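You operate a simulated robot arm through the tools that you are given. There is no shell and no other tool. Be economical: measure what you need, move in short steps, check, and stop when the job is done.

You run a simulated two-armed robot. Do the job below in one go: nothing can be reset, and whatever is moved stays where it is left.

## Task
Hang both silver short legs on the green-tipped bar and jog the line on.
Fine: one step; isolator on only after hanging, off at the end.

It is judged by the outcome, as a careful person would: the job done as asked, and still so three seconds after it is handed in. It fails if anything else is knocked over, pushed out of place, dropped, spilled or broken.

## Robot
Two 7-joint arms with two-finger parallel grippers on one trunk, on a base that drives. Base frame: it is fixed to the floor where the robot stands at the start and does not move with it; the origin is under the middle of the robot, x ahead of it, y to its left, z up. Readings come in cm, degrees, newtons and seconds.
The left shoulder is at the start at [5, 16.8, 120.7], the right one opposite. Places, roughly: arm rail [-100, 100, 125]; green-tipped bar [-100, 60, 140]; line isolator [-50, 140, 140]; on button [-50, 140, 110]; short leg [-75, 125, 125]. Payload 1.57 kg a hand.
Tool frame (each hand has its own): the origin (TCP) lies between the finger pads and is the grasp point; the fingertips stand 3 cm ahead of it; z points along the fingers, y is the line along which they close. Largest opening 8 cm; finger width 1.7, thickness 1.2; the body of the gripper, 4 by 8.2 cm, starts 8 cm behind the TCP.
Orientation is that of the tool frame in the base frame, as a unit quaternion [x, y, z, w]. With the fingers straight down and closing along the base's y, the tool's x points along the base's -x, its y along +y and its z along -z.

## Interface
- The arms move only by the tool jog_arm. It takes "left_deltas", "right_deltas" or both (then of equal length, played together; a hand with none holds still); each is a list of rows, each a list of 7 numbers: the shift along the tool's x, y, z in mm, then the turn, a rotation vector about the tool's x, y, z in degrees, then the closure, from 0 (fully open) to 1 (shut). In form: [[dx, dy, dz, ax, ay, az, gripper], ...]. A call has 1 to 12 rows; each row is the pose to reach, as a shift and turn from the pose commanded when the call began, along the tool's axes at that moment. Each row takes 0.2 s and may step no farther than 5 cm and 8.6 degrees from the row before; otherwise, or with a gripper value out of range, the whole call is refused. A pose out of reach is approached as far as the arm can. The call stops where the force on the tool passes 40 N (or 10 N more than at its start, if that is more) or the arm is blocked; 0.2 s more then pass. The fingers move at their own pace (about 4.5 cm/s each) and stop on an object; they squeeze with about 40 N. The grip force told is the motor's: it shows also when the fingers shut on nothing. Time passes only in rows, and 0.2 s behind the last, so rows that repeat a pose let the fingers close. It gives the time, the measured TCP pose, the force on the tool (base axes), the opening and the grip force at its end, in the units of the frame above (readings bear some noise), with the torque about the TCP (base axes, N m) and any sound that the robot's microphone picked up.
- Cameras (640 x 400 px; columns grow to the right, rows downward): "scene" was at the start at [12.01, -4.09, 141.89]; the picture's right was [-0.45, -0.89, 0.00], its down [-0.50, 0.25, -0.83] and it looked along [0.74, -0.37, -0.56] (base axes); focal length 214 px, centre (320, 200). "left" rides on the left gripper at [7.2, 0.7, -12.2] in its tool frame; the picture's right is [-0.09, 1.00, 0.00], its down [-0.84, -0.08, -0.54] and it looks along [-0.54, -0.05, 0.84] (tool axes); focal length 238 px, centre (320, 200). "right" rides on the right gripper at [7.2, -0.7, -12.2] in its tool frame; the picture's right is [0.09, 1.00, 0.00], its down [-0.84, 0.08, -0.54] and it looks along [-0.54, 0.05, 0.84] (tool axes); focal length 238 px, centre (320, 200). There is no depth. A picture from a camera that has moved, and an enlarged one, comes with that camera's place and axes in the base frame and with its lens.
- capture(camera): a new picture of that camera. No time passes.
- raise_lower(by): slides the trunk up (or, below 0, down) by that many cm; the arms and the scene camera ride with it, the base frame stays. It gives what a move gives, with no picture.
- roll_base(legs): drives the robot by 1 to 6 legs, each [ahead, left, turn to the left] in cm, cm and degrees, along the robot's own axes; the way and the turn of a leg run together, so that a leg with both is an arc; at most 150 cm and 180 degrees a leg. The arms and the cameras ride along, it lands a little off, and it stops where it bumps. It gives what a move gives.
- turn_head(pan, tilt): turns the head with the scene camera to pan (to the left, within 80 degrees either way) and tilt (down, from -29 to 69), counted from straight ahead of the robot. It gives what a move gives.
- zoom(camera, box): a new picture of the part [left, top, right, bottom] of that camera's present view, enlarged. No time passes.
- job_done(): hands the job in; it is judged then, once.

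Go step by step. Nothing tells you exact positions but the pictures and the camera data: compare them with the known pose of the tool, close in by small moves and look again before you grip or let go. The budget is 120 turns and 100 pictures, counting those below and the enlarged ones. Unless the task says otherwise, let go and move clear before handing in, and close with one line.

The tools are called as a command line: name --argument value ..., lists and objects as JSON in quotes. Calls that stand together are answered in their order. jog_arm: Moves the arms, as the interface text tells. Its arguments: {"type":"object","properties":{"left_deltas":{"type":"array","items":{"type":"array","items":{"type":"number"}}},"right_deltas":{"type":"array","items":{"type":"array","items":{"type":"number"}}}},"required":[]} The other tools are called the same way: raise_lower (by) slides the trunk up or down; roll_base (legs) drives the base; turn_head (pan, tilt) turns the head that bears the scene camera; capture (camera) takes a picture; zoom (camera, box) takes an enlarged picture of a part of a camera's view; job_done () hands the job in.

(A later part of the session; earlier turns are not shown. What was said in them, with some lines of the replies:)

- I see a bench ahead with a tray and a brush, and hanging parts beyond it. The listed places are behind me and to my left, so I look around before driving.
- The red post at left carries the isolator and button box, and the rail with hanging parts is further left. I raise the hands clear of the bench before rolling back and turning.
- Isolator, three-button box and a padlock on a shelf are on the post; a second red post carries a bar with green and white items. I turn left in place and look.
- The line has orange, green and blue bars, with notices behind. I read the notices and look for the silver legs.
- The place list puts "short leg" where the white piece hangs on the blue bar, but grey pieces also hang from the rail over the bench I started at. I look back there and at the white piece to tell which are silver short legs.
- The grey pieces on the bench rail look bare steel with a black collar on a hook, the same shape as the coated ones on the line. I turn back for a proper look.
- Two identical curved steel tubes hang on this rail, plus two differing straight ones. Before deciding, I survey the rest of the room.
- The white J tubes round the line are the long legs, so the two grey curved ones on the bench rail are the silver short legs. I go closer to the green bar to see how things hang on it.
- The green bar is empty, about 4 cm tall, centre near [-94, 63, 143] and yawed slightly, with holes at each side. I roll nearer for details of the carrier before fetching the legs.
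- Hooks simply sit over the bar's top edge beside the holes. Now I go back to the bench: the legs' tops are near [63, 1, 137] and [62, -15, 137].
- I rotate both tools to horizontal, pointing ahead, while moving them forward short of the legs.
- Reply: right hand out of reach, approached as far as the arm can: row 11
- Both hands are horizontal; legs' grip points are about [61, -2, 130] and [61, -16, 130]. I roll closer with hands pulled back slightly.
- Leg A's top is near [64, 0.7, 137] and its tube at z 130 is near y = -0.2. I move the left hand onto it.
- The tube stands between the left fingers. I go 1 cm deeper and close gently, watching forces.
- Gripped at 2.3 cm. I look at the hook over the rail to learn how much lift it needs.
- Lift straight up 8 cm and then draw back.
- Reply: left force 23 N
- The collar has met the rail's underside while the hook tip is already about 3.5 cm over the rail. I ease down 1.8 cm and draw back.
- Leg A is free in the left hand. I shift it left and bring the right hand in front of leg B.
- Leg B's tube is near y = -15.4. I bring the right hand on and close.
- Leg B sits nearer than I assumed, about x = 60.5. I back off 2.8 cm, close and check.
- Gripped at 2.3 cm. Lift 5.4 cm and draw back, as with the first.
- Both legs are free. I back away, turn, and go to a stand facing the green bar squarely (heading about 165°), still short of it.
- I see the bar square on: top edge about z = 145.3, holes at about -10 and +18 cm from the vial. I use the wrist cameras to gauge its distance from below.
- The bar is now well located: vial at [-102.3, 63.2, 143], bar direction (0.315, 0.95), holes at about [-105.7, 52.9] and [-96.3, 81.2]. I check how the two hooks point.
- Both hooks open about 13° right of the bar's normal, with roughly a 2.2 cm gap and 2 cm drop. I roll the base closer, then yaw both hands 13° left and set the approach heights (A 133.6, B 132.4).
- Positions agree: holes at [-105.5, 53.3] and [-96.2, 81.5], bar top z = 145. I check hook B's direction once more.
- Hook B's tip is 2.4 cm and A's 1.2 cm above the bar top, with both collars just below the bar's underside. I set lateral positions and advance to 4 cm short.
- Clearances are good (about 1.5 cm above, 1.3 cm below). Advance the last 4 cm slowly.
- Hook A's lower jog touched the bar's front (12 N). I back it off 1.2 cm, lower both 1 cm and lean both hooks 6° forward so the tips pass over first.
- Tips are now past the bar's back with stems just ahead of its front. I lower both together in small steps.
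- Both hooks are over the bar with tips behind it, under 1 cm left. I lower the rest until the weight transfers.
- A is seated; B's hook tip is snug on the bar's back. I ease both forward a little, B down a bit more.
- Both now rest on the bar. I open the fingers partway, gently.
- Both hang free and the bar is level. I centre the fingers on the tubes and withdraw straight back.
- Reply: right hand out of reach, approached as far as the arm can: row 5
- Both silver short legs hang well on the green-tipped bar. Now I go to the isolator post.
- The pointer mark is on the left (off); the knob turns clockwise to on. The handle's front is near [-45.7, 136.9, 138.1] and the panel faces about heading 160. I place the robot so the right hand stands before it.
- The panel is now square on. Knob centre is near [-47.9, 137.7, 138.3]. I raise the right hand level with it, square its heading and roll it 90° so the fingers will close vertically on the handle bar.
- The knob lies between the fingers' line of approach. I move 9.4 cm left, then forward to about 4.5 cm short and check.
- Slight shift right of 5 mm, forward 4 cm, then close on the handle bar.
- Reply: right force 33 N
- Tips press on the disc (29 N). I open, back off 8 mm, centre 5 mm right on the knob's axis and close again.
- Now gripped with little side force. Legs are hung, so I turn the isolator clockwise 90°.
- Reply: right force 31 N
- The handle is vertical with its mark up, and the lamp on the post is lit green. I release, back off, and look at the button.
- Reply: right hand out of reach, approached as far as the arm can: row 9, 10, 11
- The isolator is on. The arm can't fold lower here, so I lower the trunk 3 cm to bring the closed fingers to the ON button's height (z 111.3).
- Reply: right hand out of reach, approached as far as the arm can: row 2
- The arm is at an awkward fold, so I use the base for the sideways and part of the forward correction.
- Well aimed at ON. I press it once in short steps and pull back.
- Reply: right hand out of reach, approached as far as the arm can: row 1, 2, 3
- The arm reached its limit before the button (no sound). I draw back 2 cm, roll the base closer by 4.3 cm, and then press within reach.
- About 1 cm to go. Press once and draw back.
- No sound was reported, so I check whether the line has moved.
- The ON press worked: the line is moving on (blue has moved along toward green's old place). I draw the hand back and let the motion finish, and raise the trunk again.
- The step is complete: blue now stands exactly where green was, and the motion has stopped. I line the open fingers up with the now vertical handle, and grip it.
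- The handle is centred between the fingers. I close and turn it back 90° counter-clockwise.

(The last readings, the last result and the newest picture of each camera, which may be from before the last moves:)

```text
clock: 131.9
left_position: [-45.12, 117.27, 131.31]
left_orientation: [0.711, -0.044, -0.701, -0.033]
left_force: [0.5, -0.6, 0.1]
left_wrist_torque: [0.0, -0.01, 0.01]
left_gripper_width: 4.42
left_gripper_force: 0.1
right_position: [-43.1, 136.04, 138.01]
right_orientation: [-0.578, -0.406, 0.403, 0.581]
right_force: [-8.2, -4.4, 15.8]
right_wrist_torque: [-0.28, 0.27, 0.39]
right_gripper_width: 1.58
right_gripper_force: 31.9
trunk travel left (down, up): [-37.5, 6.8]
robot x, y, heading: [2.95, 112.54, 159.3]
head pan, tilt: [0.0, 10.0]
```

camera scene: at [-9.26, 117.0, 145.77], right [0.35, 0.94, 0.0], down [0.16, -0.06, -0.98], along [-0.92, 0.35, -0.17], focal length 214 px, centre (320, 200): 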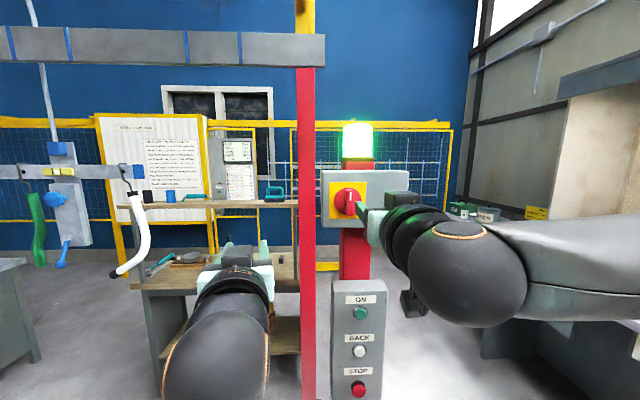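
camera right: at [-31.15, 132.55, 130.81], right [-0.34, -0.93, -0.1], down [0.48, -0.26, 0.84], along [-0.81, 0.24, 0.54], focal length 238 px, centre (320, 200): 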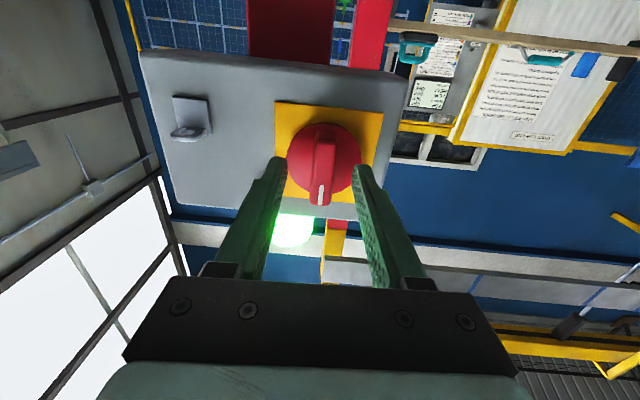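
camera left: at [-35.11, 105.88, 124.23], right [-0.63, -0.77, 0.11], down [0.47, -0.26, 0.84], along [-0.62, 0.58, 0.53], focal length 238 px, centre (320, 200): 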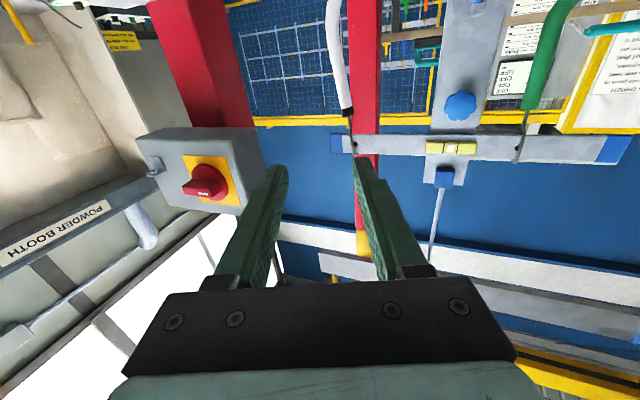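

The turn went through smoothly. I open, draw back and check the handle, lamp and bars.

jog_arm --right_deltas '[[0, 0, 0, 0, 0, 0, 0.6], [0, 0, 0, 0, 0, 0, 0.45], [0, 0, -35, 0, 0, 0, 0.45], [0, 0, -75, 0, 0, 0, 0.45], [0, 0, -100, 0, 0, 0, 0.45]]'

roll_base --legs '[[-12, 0, 0]]'

turn_head --pan 15 --tilt 10

capture --camera "scene"

```text
clock: 133.1
left_position: [-45.06, 117.38, 131.22]
left_orientation: [0.711, -0.045, -0.701, -0.033]
left_force: [-0.5, -0.4, -0.3]
left_wrist_torque: [0.01, 0.0, -0.03]
left_gripper_width: 4.39
left_gripper_force: 0.1
right_position: [-33.56, 132.72, 137.64]
right_orientation: [0.581, 0.406, -0.402, -0.579]
right_force: [-1.3, 0.2, 0.5]
right_wrist_torque: [-0.01, -0.01, 0.02]
right_gripper_width: 4.4
right_gripper_force: 0.2
trunk travel left (down, up): [-37.5, 6.8]
robot x, y, heading: [3.0, 112.53, 159.4]
head pan, tilt: [0.0, 10.0]
```

```text
clock: 134.3
left_position: [-33.89, 113.1, 131.39]
left_orientation: [0.711, -0.045, -0.701, -0.033]
left_force: [0.7, -0.4, 0.1]
left_wrist_torque: [-0.02, -0.01, 0.01]
left_gripper_width: 4.41
left_gripper_force: 0.1
right_position: [-22.55, 128.49, 137.78]
right_orientation: [0.58, 0.406, -0.403, -0.579]
right_force: [0.1, -1.4, 0.5]
right_wrist_torque: [0.01, -0.02, -0.01]
right_gripper_width: 4.38
right_gripper_force: 0.0
trunk travel left (down, up): [-37.5, 6.8]
robot x, y, heading: [14.17, 108.07, 159.4]
head pan, tilt: [0.0, 10.0]
```

```text
clock: 135.1
left_position: [-34.01, 113.19, 131.1]
left_orientation: [0.711, -0.044, -0.701, -0.033]
left_force: [-0.3, 0.7, -1.2]
left_wrist_torque: [0.03, 0.0, 0.0]
left_gripper_width: 4.41
left_gripper_force: 0.0
right_position: [-22.51, 128.61, 137.87]
right_orientation: [0.581, 0.407, -0.403, -0.578]
right_force: [1.0, 0.8, -0.6]
right_wrist_torque: [0.0, 0.03, -0.02]
right_gripper_width: 4.4
right_gripper_force: 0.1
trunk travel left (down, up): [-37.5, 6.8]
robot x, y, heading: [14.09, 108.5, 159.8]
head pan, tilt: [15.0, 10.0]
```

```text
2 pictures are left
camera scene: at [1.26, 110.46, 145.77], right [0.1, 1.0, 0.0], down [0.17, -0.02, -0.98], along [-0.98, 0.1, -0.17], focal length 214 px, centre (320, 200)
```

scene: 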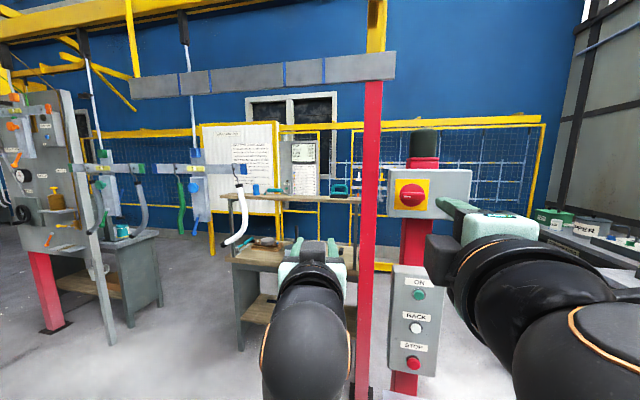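

The lamp is out and the handle is horizontal again. One close look at the green bar to confirm both legs still hang.

zoom --camera "scene" --box '[60, 130, 260, 260]'

```text
3.08 times, centred on (160, 195) of scene
camera zoom: at [1.26, 110.46, 145.77], right [0.1, 1.0, 0.0], down [0.17, -0.02, -0.98], along [-0.98, 0.1, -0.17], focal length 660 px, centre (812, 215)
```

zoom: 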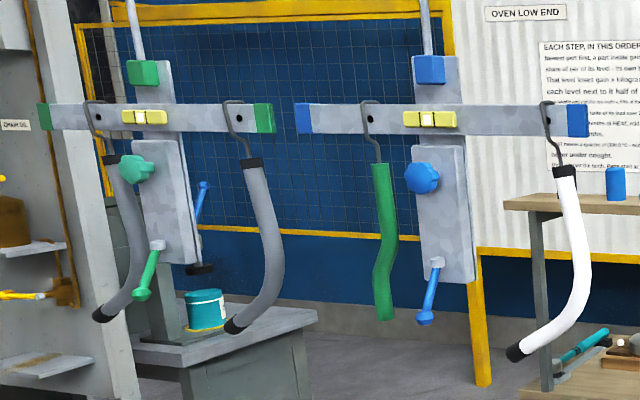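

Both silver legs hang on the green-tipped bar after one step. The isolator is off and both hands are clear, so I hand the job in.

job_done

```text
The job is handed in.
```

Done: both silver short legs hang on the green-tipped bar, the line was jogged on one step, and the isolator, switched on only after hanging, is off again.
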